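You operate a simulated robot arm through the tools that you are given. There is no shell and no other tool. Be economical: measure what you need, move in short steps, check, and stop when the job is done.

Carry out the task below with a simulated robot arm. There is one attempt and no reset: what you move stays moved.

TASK
Put the grey felt pad from the top of the die rack on the yellow tray.

The check looks at the end state, three seconds after you hand in, the way a careful person would. Anything else that was tipped, shoved, dropped, spilled or broken makes it a failure.

THE ROBOT
A 6-joint arm with a two-finger parallel gripper, fixed in place. Base frame: the origin is at the foot of the arm, x ahead of it, y to its left, z up; the work surface is at about z = 0. Readings come in mm, rad, newtons and seconds.
With the tool pointing down near the work surface it reaches from about 160 to 420 mm from the base axis. Its first joint turns from -1.152 to 1.152 rad. Payload 1.57 kg.
The tool frame sits at the grasp point between the pads (the TCP): z along the fingers, y along the line on which they close. The tips reach 30 mm beyond it. The gripper opens to 80 mm. The fingers are 17 mm wide and 12 mm thick; the gripper's body (40 by 82 mm) begins 80 mm behind the TCP.
Orientation is told as [roll, pitch, yaw] about the base's x, y, z axes, in that order, counted from this pose: with the fingers straight down and closing along the base's y, the tool's x points along the base's -x, its y along +y and its z along -z.

THE INTERFACE
- The arm moves only by the tool nudge_tool. Its argument "series" is a list of rows, each a list of 7 numbers: the opening, from 0 (shut) to 1 (fully open), then the shift along the tool's x, y, z in units of 400 mm (1.0 is 400 mm), then the turn, a rotation vector about the tool's x, y, z in units of 120 degrees (1.0 is 120 degrees). In form: [[fingers, x, y, z, wx, wy, wz], ...]. A call has 1 to 12 rows; each row is the pose to reach, as a shift and turn from the pose commanded when the call began, along the tool's axes at that moment. A call with a number of a shift or a turn outside -1 to 1 is refused whole. Rows are played at 5 a second. More than 50 mm and 0.15 rad between two rows, or a gripper value outside its range, and nothing of the call is played. Where a pose cannot be reached the arm comes as near as it can. A force on the tool above 40 N (or 10 N above the force at the start of the call, whichever is more), or a blocked arm, ends the call early, and 0.2 s more pass. The fingers move at their own pace (about 153 mm/s each) and stop on an object; they squeeze with about 24 N. The grip force told is the motor's: it shows also when the fingers shut on nothing. Time passes only in rows, and 0.2 s behind the last, so rows that repeat a pose let the fingers close. The reply holds the time, the measured pose of the TCP, the force on the tool along the base axes, the opening and the grip force, in the units named above and with some noise.
- Cameras (640 x 400 px; columns grow to the right, rows downward): "scene" is fixed at [44.3, -327.5, 419.1]; the picture's right is [0.85, -0.53, 0.00], its down [-0.32, -0.51, -0.80] and it looks along [0.42, 0.68, -0.60] (base axes); focal length 335 px, centre (320, 200). "wrist" rides on the gripper at [72, -7, -122] in the tool frame; the picture's right is [0.09, 1.00, 0.00], its down [-0.84, 0.08, -0.54] and it looks along [-0.54, 0.05, 0.84] (tool axes); focal length 238 px, centre (320, 200). There is no depth. A picture from a camera that has moved, and an enlarged one, comes with that camera's place and axes in the base frame and with its lens.
- camera(camera): a new picture of that camera. The clock stands still meanwhile.
- close_up(camera, box): a new picture of the part [left, top, right, bottom] of that camera's present view, enlarged. The clock stands still meanwhile.
- finish_job(): hands the job in; it is judged then, once.

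Work in short steps. Places have to be worked out from the pictures, the camera data and where the tool is seen: move nearer, look again, correct. Check each grasp and each placing, and mend what went wrong. You have 90 turns and 36 pictures in all, those below and enlarged ones among them. Open the gripper and draw the arm clear of the work before you hand the job in, unless the task says otherwise; then end with one line.

The tools are called after "Call:" as name(argument=value, ...) on one line, values as JSON. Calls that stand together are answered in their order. nudge_tool: Moves the arm, as the interface text tells. Its arguments: {"type":"object","properties":{"series":{"type":"array"}},"required":["series"]} The other tools are called the same way: camera (camera) takes a picture; close_up (camera, box) takes an enlarged picture of a part of a camera's view; finish_job () hands the job in.

At the start:

```text
time: 0.0
ee_pos: [262.1, -95.0, 202.5]
tcp_rot: [0.0, -0.001, 0.001]
ft_force: [-0.2, 0.3, -0.4]
opening: 80.0
grasp_force: 0.0
```

scene: 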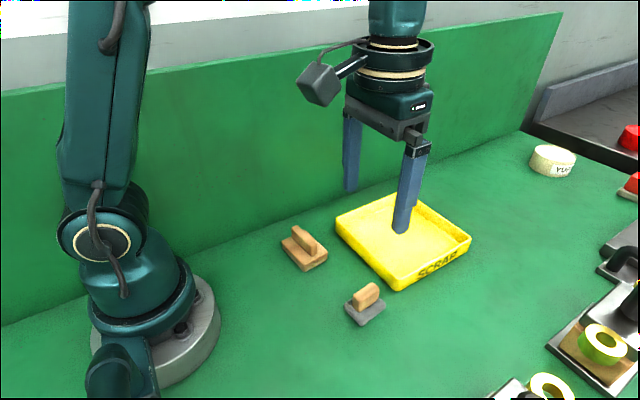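
wrist: 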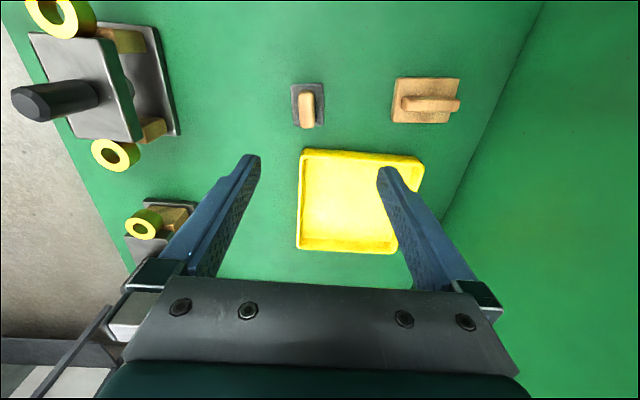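

The grey pad near the tray has a wooden handle, and there are fixtures at the right. I'll enlarge the views to identify the die rack.

Call:
close_up(camera="scene", box=[260, 210, 420, 340])

Call:
close_up(camera="scene", box=[480, 100, 640, 400])

Call:
close_up(camera="wrist", box=[0, 0, 260, 280])

```text
3.08 times, centred on (340, 275) of scene
camera zoom: at [44.3, -327.5, 419.1], right [0.85, -0.53, 0.0], down [-0.32, -0.51, -0.8], along [0.42, 0.68, -0.6], focal length 1032 px, centre (258, -31)
```

zoom: 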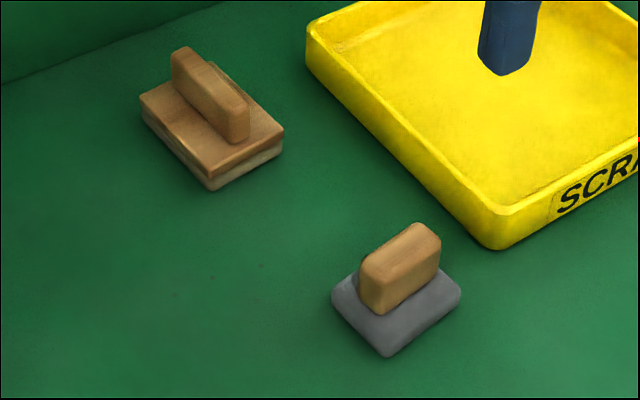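

```text
1.33 times, centred on (560, 250) of scene
camera zoom: at [44.3, -327.5, 419.1], right [0.85, -0.53, 0.0], down [-0.32, -0.51, -0.8], along [0.42, 0.68, -0.6], focal length 447 px, centre (0, 133)
```

zoom: 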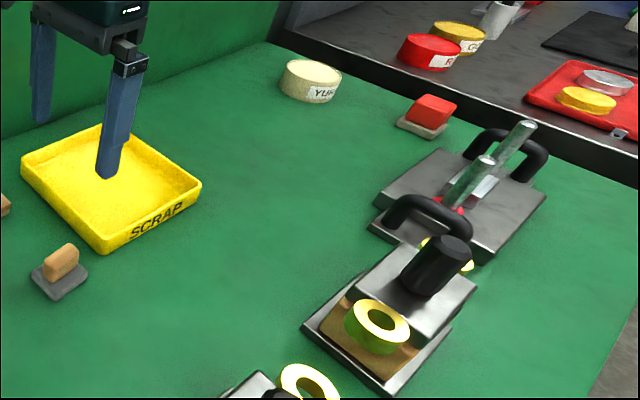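

```text
1.43 times, centred on (130, 140) of wrist
camera zoom: at [191.7, -100.6, 323.7], right [-0.09, 1.0, 0.0], down [0.84, 0.08, 0.54], along [0.54, 0.05, -0.84], focal length 340 px, centre (591, 286)
```

zoom: 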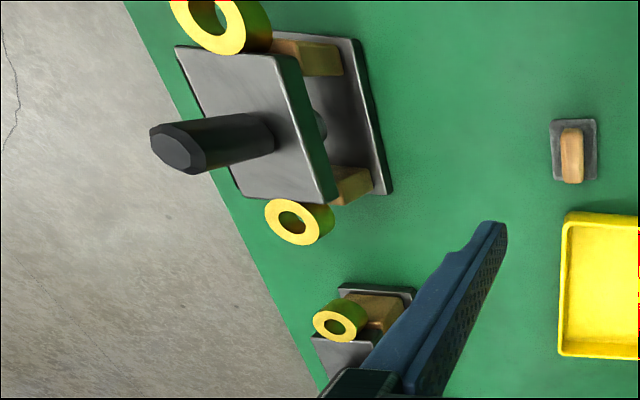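

The likely racks are at the right, partly out of view. I'll lift the tool and turn it to the right so the wrist camera can survey that side.

Call:
nudge_tool(series=[[1, 0, 0, -0.05, 0, 0, 0.06], [1, 0, 0, -0.1, 0, 0, 0.12], [1, 0, 0, -0.15, 0, 0, 0.18], [1, 0, 0, -0.2, 0, 0, 0.24], [1, 0, 0, -0.25, 0, 0, 0.3], [1, 0, 0, -0.25, 0, 0, 0.36], [1, 0, 0, -0.25, 0, 0, 0.42]])

Call:
camera(camera="wrist")

```text
time: 1.6
ee_pos: [259.9, -92.2, 295.0]
tcp_rot: [0.0, -0.002, -0.881]
ft_force: [0.1, 0.3, 0.4]
opening: 80.0
grasp_force: 0.2
out of reach, approached as far as the arm can: row 5, 6, 7
```

```text
30 pictures are left
camera wrist: at [209.6, -41.4, 417.2], right [0.71, 0.7, 0.0], down [0.59, -0.6, 0.54], along [0.38, -0.39, -0.84], focal length 238 px, centre (320, 200)
```

wrist: 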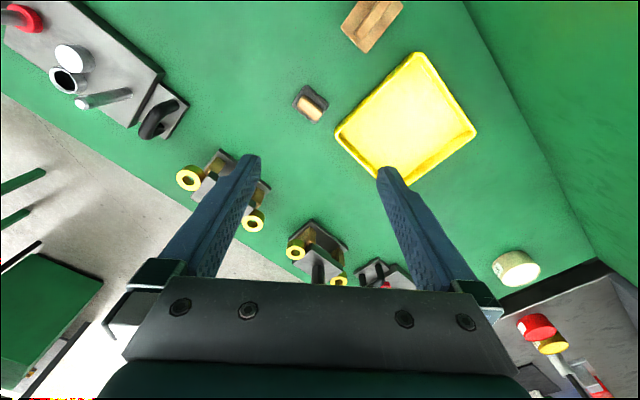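

There is another fixture at the upper left with several cylinders. I'll enlarge it, and the items near the middle too.

Call:
close_up(camera="wrist", box=[0, 0, 240, 150])

Call:
close_up(camera="wrist", box=[260, 0, 500, 150])

```text
2.67 times, centred on (120, 75) of wrist
camera zoom: at [209.6, -41.4, 417.2], right [0.71, 0.7, 0.0], down [0.59, -0.6, 0.54], along [0.38, -0.39, -0.84], focal length 636 px, centre (853, 533)
```

zoom: 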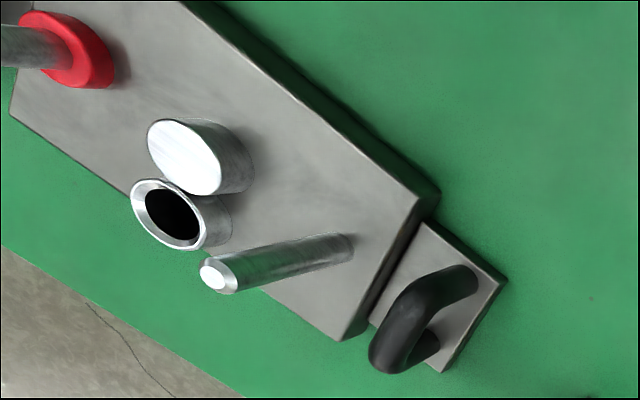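

```text
2.67 times, centred on (380, 75) of wrist
camera zoom: at [209.6, -41.4, 417.2], right [0.71, 0.7, 0.0], down [0.59, -0.6, 0.54], along [0.38, -0.39, -0.84], focal length 636 px, centre (160, 533)
```

zoom: 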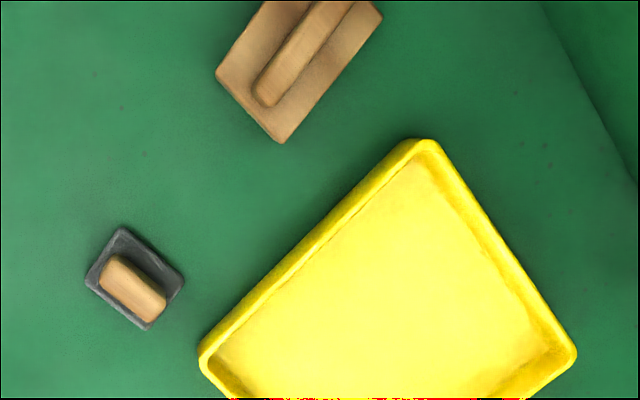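

No grey pad visible yet on any fixture. I'll shift to the right and turn further to see the area to the right and behind.

Call:
nudge_tool(series=[[1, -0.006, -0.042, 0.02, 0, 0, 0.06], [1, -0.012, -0.085, 0.03, 0, 0, 0.12], [1, -0.018, -0.127, 0.04, 0, 0, 0.18], [1, -0.025, -0.17, 0.05, 0, 0, 0.24], [1, -0.031, -0.212, 0.05, 0, 0, 0.3], [1, -0.038, -0.255, 0.05, 0, 0, 0.36], [1, -0.046, -0.297, 0.05, 0, 0, 0.42]])

Call:
camera(camera="wrist")

Call:
camera(camera="scene")

```text
time: 3.2
ee_pos: [179.0, -183.0, 276.5]
tcp_rot: [-0.001, 0.0, -1.762]
ft_force: [0.1, -0.2, -0.4]
opening: 80.1
grasp_force: 0.0
```

```text
27 pictures are left
camera wrist: at [187.7, -111.5, 397.6], right [1.0, -0.1, 0.0], down [-0.08, -0.84, 0.54], along [-0.05, -0.54, -0.84], focal length 238 px, centre (320, 200)
```

wrist: 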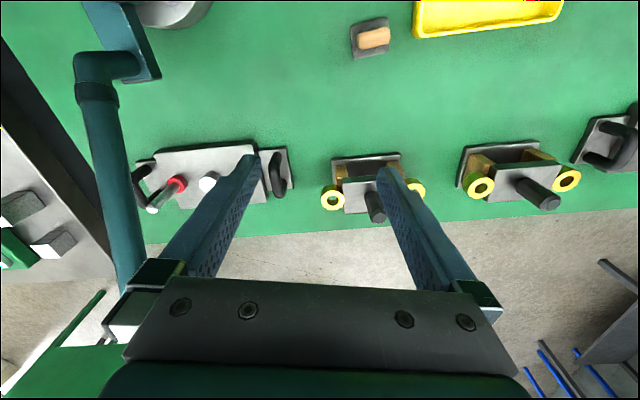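

```text
26 pictures are left
```

scene: 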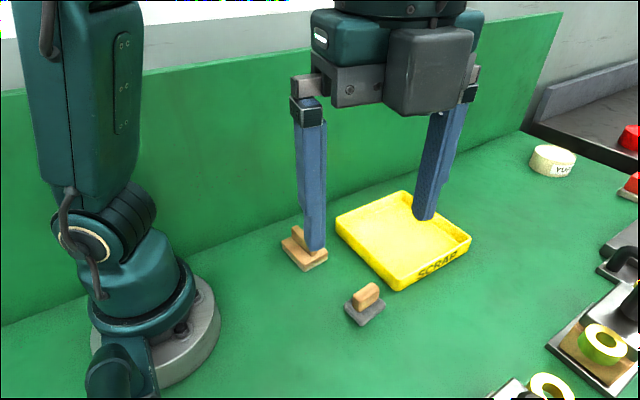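

The bench now shows a row of fixtures along the right edge. I'll enlarge them to check for a pad on any.

Call:
close_up(camera="wrist", box=[310, 110, 640, 240])

Call:
close_up(camera="scene", box=[520, 100, 640, 230])

Call:
close_up(camera="wrist", box=[0, 120, 310, 300])

```text
1.94 times, centred on (475, 175) of wrist
camera zoom: at [187.7, -111.5, 397.6], right [1.0, -0.1, 0.0], down [-0.08, -0.84, 0.54], along [-0.05, -0.54, -0.84], focal length 462 px, centre (19, 248)
```

zoom: 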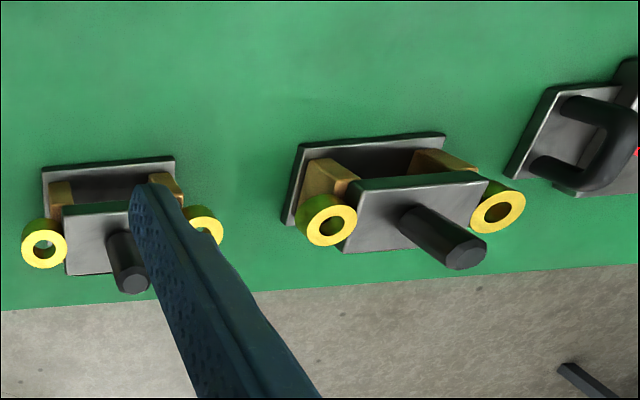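

```text
3.08 times, centred on (580, 165) of scene
camera zoom: at [44.3, -327.5, 419.1], right [0.85, -0.53, 0.0], down [-0.32, -0.51, -0.8], along [0.42, 0.68, -0.6], focal length 1032 px, centre (-480, 308)
```

zoom: 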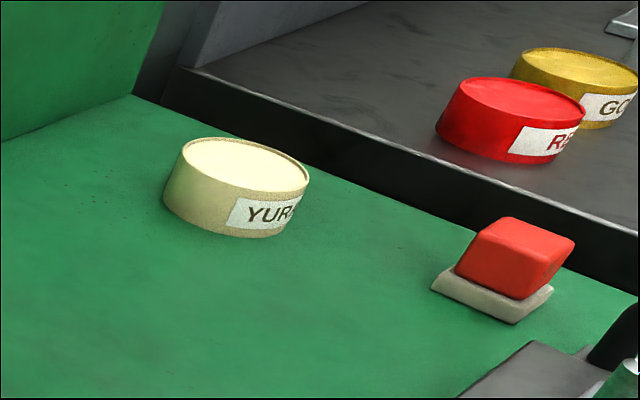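

```text
2.06 times, centred on (155, 210) of wrist
camera zoom: at [187.7, -111.5, 397.6], right [1.0, -0.1, 0.0], down [-0.08, -0.84, 0.54], along [-0.05, -0.54, -0.84], focal length 492 px, centre (661, 179)
```

zoom: 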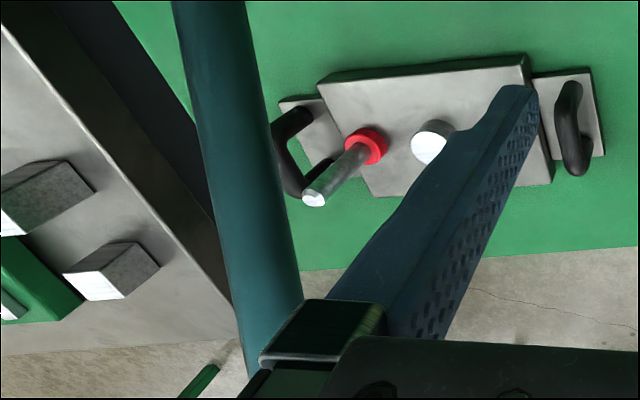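

No fixture carries a pad. The only grey pad on the bench is the one with a wooden grip, near (252, -106), beside the tray. I'll turn back and hover over it at about z = 155 for a better look.

Call:
nudge_tool(series=[[1, 0.0187, 0.0119, 0.0258, 0, 0, -0.0701], [1, 0.0373, 0.0238, 0.0517, 0, 0, -0.1402], [1, 0.056, 0.0358, 0.0775, 0, 0, -0.2103], [1, 0.0747, 0.0477, 0.1033, 0, 0, -0.2804], [1, 0.0933, 0.0596, 0.1292, 0, 0, -0.3505], [1, 0.112, 0.0715, 0.155, 0, 0, -0.4206], [1, 0.1307, 0.0834, 0.1808, 0, 0, -0.4907], [1, 0.1493, 0.0953, 0.2067, 0, 0, -0.5608], [1, 0.168, 0.1073, 0.2325, 0, 0, -0.6309], [1, 0.1867, 0.1192, 0.2583, 0, 0, -0.701], [1, 0.2053, 0.1311, 0.2842, 0, 0, -0.7711], [1, 0.224, 0.143, 0.31, 0, 0, -0.8413]])

Call:
camera(camera="wrist")

Call:
camera(camera="scene")

```text
time: 5.8
ee_pos: [251.9, -104.6, 152.1]
tcp_rot: [-0.001, 0.0, 0.009]
ft_force: [0.2, 0.7, 0.3]
opening: 80.0
grasp_force: 0.1
```

```text
22 pictures are left
camera wrist: at [181.7, -112.1, 273.9], right [-0.1, 1.0, 0.0], down [0.84, 0.08, 0.54], along [0.54, 0.05, -0.84], focal length 238 px, centre (320, 200)
```

wrist: 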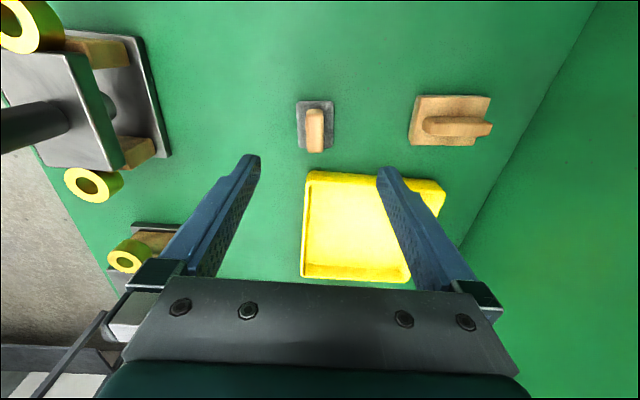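

```text
21 pictures are left
```

scene: 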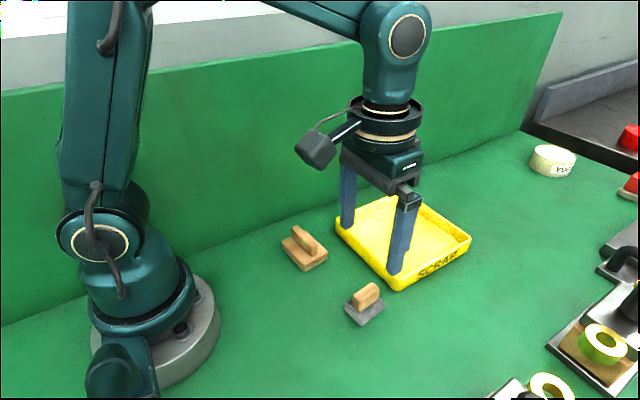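

The pad is near (252, -110), and the tray spans about x 312–485, y -110–50. I'll enlarge the pad view to measure the grip's height and direction.

Call:
close_up(camera="wrist", box=[270, 80, 370, 170])

Call:
close_up(camera="scene", box=[330, 265, 400, 335])

```text
4.44 times, centred on (320, 125) of wrist
camera zoom: at [181.7, -112.1, 273.9], right [-0.1, 1.0, 0.0], down [0.84, 0.08, 0.54], along [0.54, 0.05, -0.84], focal length 1059 px, centre (320, 533)
```

zoom: 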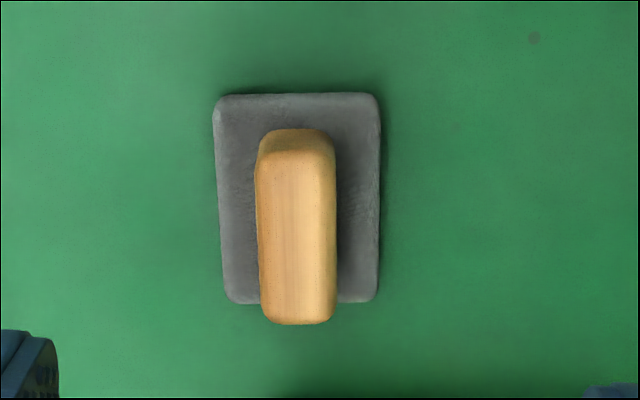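

```text
5.71 times, centred on (365, 300) of scene
camera zoom: at [44.3, -327.5, 419.1], right [0.85, -0.53, 0.0], down [-0.32, -0.51, -0.8], along [0.42, 0.68, -0.6], focal length 1916 px, centre (63, -371)
```

zoom: 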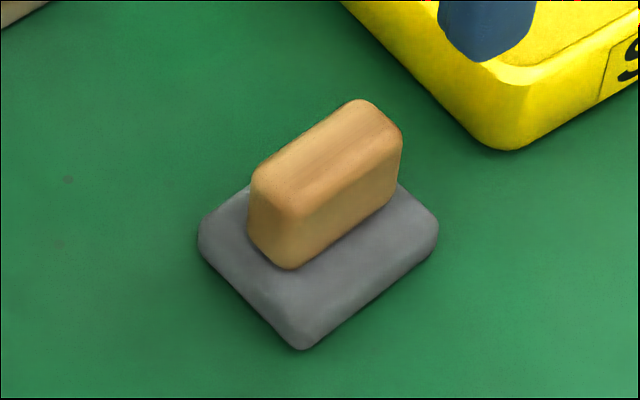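

The pad is 39 × 51 mm, centred near (256, -110.5), yawed about +6°; the grip's top is at z ≈ 37. I'll align and lower to z ≈ 85, then check.

Call:
nudge_tool(series=[[1, -0.005, -0.007, 0.04, 0, 0, -0.025], [1, -0.01, -0.014, 0.08, 0, 0, -0.0506], [1, -0.01, -0.014, 0.125, 0, 0, -0.0506], [1, -0.01, -0.014, 0.165, 0, 0, -0.0506]])

Call:
camera(camera="wrist")

Call:
close_up(camera="scene", box=[280, 200, 440, 340])

```text
time: 6.8
ee_pos: [256.8, -110.1, 85.5]
tcp_rot: [-0.001, 0.001, 0.11]
ft_force: [0.4, 0.0, -0.1]
opening: 80.0
grasp_force: 0.1
```

```text
18 pictures are left
camera wrist: at [186.5, -125.7, 207.4], right [-0.2, 0.98, 0.0], down [0.82, 0.17, 0.54], along [0.53, 0.11, -0.84], focal length 238 px, centre (320, 200)
```

wrist: 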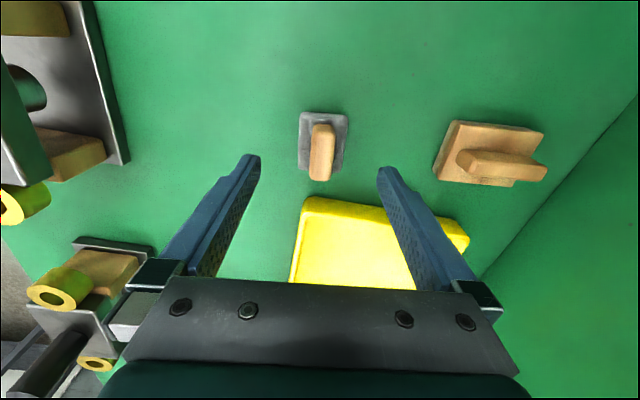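

```text
2.86 times, centred on (360, 270) of scene
camera zoom: at [44.3, -327.5, 419.1], right [0.85, -0.53, 0.0], down [-0.32, -0.51, -0.8], along [0.42, 0.68, -0.6], focal length 958 px, centre (206, 0)
```

zoom: 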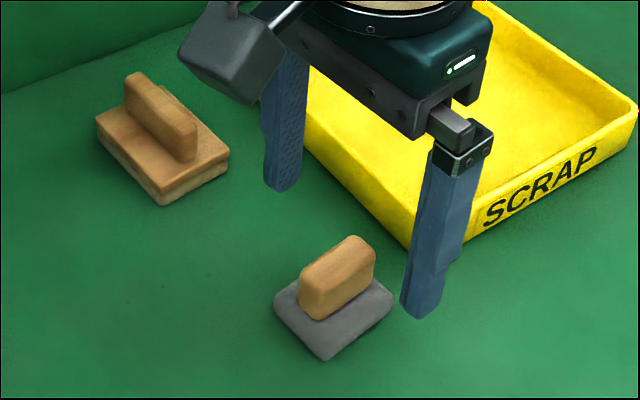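

The tool straddles the grip with the pad at about (254, -109). I'll descend 38 mm so the tips stay just above the felt, with the gripper still open.

Call:
nudge_tool(series=[[1, 0.003, 0, 0.03, 0, 0, 0], [1, 0.005, 0, 0.06, 0, 0, 0], [1, 0.005, 0, 0.08, 0, 0, 0], [1, 0.005, 0, 0.095, 0, 0, 0]])

Call:
close_up(camera="scene", box=[280, 200, 440, 340])

```text
time: 7.8
ee_pos: [255.7, -111.9, 48.2]
tcp_rot: [0.0, 0.001, 0.111]
ft_force: [0.6, 0.4, -0.2]
opening: 80.3
grasp_force: 0.0
```

```text
2.86 times, centred on (360, 270) of scene
camera zoom: at [44.3, -327.5, 419.1], right [0.85, -0.53, 0.0], down [-0.32, -0.51, -0.8], along [0.42, 0.68, -0.6], focal length 958 px, centre (206, 0)
```

zoom: 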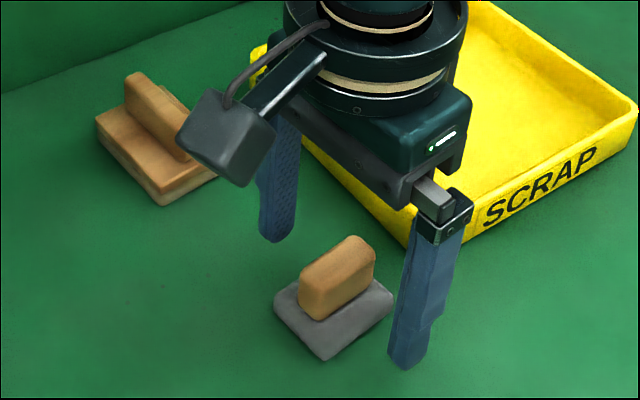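

The fingers straddle the grip with the tips level with its lower part. I'll close gently in place and hold.

Call:
nudge_tool(series=[[0.5, 0, 0, 0, 0, 0, 0], [0.3, 0, 0, 0, 0, 0, 0], [0.15, 0, 0, 0, 0, 0, 0], [0.1, 0, 0, 0, 0, 0, 0], [0, 0, 0, 0, 0, 0, 0], [0, 0, 0, 0, 0, 0, 0]])

Call:
close_up(camera="scene", box=[280, 200, 440, 340])

```text
time: 9.2
ee_pos: [254.2, -111.1, 48.6]
tcp_rot: [0.0, 0.0, 0.11]
ft_force: [-0.6, -0.1, -0.7]
opening: 17.1
grasp_force: 23.9
```

```text
2.86 times, centred on (360, 270) of scene
camera zoom: at [44.3, -327.5, 419.1], right [0.85, -0.53, 0.0], down [-0.32, -0.51, -0.8], along [0.42, 0.68, -0.6], focal length 958 px, centre (206, 0)
```

zoom: 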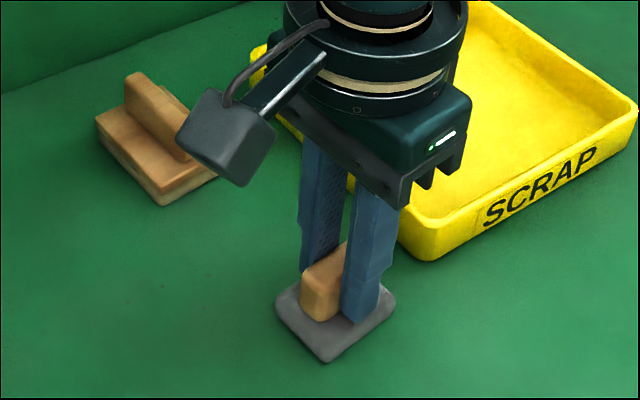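

The gripper holds the 17 mm grip at 24 N. I'll lift it 80 mm straight up and check.

Call:
nudge_tool(series=[[0, 0, 0, -0.03, 0, 0, 0], [0, 0, 0, -0.08, 0, 0, 0], [0, 0, 0, -0.14, 0, 0, 0], [0, 0, 0, -0.2, 0, 0, 0]])

Call:
camera(camera="scene")

Call:
camera(camera="wrist")

```text
time: 10.2
ee_pos: [254.8, -111.3, 127.3]
tcp_rot: [0.0, 0.001, 0.109]
ft_force: [-0.1, 0.2, -0.3]
opening: 17.1
grasp_force: 24.0
```

```text
14 pictures are left
```

scene: 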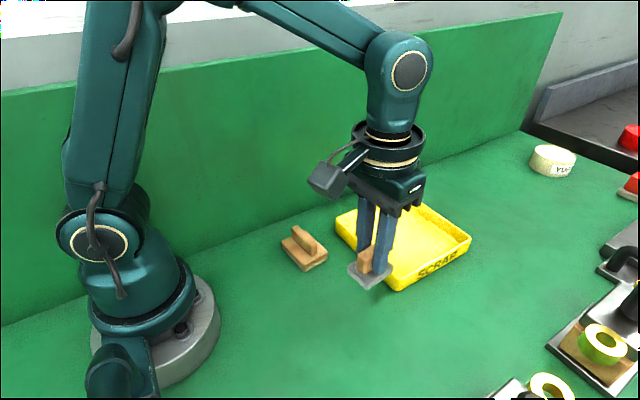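

```text
13 pictures are left
camera wrist: at [185.0, -125.2, 249.7], right [-0.2, 0.98, 0.0], down [0.82, 0.17, 0.54], along [0.53, 0.11, -0.84], focal length 238 px, centre (320, 200)
```

wrist: 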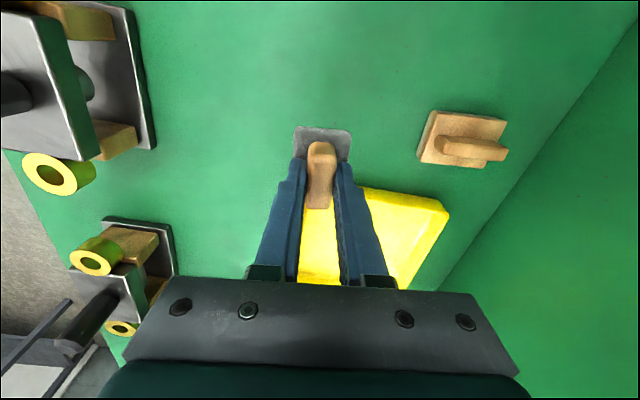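

The pad is lifted level and firm, with nothing else disturbed. I'll carry it at this height to over the tray, around (375, -40).

Call:
nudge_tool(series=[[0, -0.053, 0.024, 0, 0, 0, 0], [0, -0.106, 0.048, 0, 0, 0, 0], [0, -0.159, 0.072, 0, 0, 0, 0], [0, -0.212, 0.096, 0, 0, 0, 0], [0, -0.265, 0.12, 0, 0, 0, 0], [0, -0.318, 0.1435, 0, 0, 0, 0]])

Call:
camera(camera="scene")

Call:
camera(camera="wrist")

```text
time: 11.6
ee_pos: [374.5, -39.7, 127.4]
tcp_rot: [0.0, 0.002, 0.111]
ft_force: [0.4, 0.3, -0.2]
opening: 16.9
grasp_force: 24.1
```

```text
12 pictures are left
```

scene: 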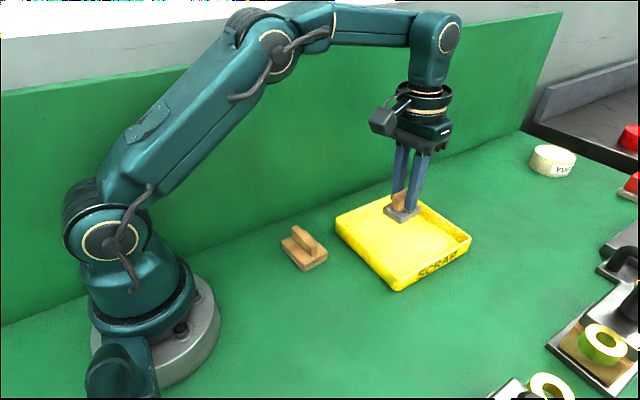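

```text
11 pictures are left
camera wrist: at [305.1, -54.8, 249.2], right [-0.2, 0.98, 0.0], down [0.82, 0.17, 0.54], along [0.53, 0.11, -0.84], focal length 238 px, centre (320, 200)
```

wrist: 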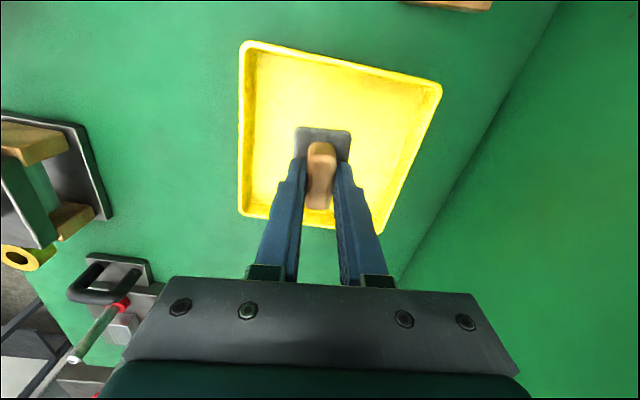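

The pad hangs well inside the tray rim (tray centre ≈ (400, -30)). I'll lower 70 mm, slowing near the floor.

Call:
nudge_tool(series=[[0, 0, 0, 0.05, 0, 0, 0], [0, 0, 0, 0.1, 0, 0, 0], [0, 0, 0, 0.14, 0, 0, 0], [0, 0, 0, 0.165, 0, 0, 0], [0, 0, 0, 0.175, 0, 0, 0]])

Call:
close_up(camera="scene", box=[320, 150, 490, 300])

```text
time: 12.8
ee_pos: [375.7, -39.8, 58.4]
tcp_rot: [0.0, 0.0, 0.11]
ft_force: [-0.2, -0.7, -0.5]
opening: 17.0
grasp_force: 24.0
```

```text
2.67 times, centred on (405, 225) of scene
camera zoom: at [44.3, -327.5, 419.1], right [0.85, -0.53, 0.0], down [-0.32, -0.51, -0.8], along [0.42, 0.68, -0.6], focal length 894 px, centre (93, 133)
```

zoom: 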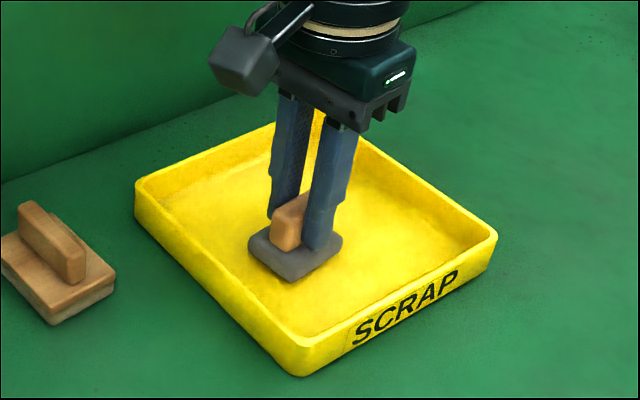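

It is just above the tray floor, with no contact yet. I'll go down in 1–2 mm steps to touch.

Call:
nudge_tool(series=[[0, 0, 0, 0.005, 0, 0, 0], [0, 0, 0, 0.0085, 0, 0, 0], [0, 0, 0, 0.012, 0, 0, 0], [0, 0, 0, 0.014, 0, 0, 0]])

```text
time: 13.8
ee_pos: [375.5, -40.6, 54.0]
tcp_rot: [-0.001, -0.003, 0.111]
ft_force: [-6.9, 3.5, 22.7]
opening: 16.7
grasp_force: 23.6
```

It touches the floor (23 N up at z = 54). I'll ease up about 1.5 mm and open the fingers slowly.

Call:
nudge_tool(series=[[0, 0, 0, -0.004, 0, 0, 0], [0.25, 0, 0, -0.004, 0, 0, 0], [0.35, 0, 0, -0.004, 0, 0, 0], [0.5, 0, 0, -0.004, 0, 0, 0], [0.5, 0, 0, -0.004, 0, 0, 0]])

Call:
close_up(camera="scene", box=[320, 150, 490, 300])

```text
time: 15.0
ee_pos: [376.0, -40.4, 54.0]
tcp_rot: [-0.001, -0.001, 0.11]
ft_force: [0.4, -0.3, -0.3]
opening: 39.9
grasp_force: 0.0
```

```text
2.67 times, centred on (405, 225) of scene
camera zoom: at [44.3, -327.5, 419.1], right [0.85, -0.53, 0.0], down [-0.32, -0.51, -0.8], along [0.42, 0.68, -0.6], focal length 894 px, centre (93, 133)
```

zoom: 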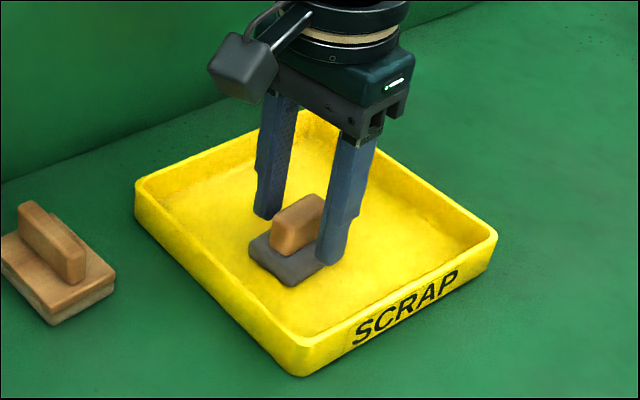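

The pad is released and sits flat in the tray. I'll draw straight up, then back.

Call:
nudge_tool(series=[[0.5, 0, 0, -0.05, 0, 0, 0], [0.5, 0, 0, -0.15, 0, 0, 0], [0.5, 0, 0, -0.25, 0, 0, 0], [0.5, 0.1, 0, -0.3, 0, 0, 0], [0.6, 0.2, 0, -0.32, 0, 0, 0], [0.8, 0.3, 0, -0.32, 0, 0, 0]])

Call:
camera(camera="scene")

Call:
camera(camera="wrist")

```text
time: 16.4
ee_pos: [255.1, -52.3, 180.5]
tcp_rot: [0.0, 0.0, 0.111]
ft_force: [-0.1, -0.7, 0.3]
opening: 63.8
grasp_force: 0.0
```

```text
8 pictures are left
```

scene: 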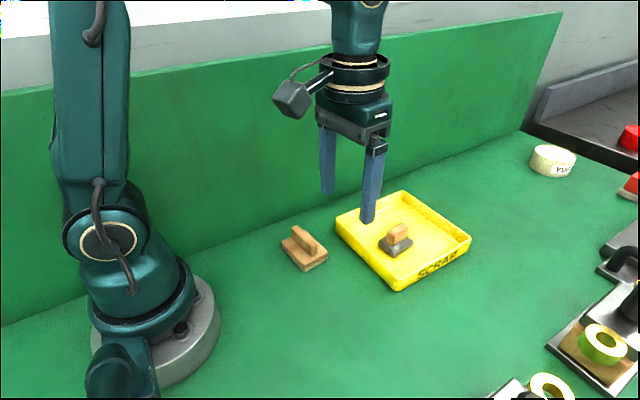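

```text
7 pictures are left
camera wrist: at [184.4, -67.1, 302.5], right [-0.2, 0.98, 0.0], down [0.82, 0.17, 0.54], along [0.53, 0.11, -0.84], focal length 238 px, centre (320, 200)
```

wrist: 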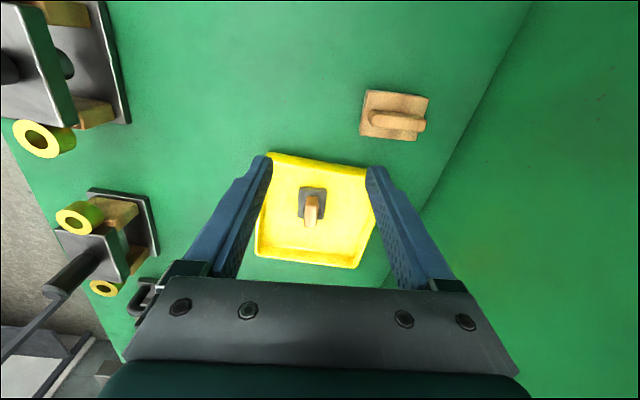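

The grey pad sits flat inside the yellow tray, the arm is clear, and nothing else has moved. I'm handing in.

Call:
finish_job()

```text
The job is handed in.
```

The grey felt pad is on the yellow tray and nothing else was disturbed, but I found no pad on top of any rack: I moved the only grey pad I could see, which had a wooden grip and was lying on the bench beside the tray.
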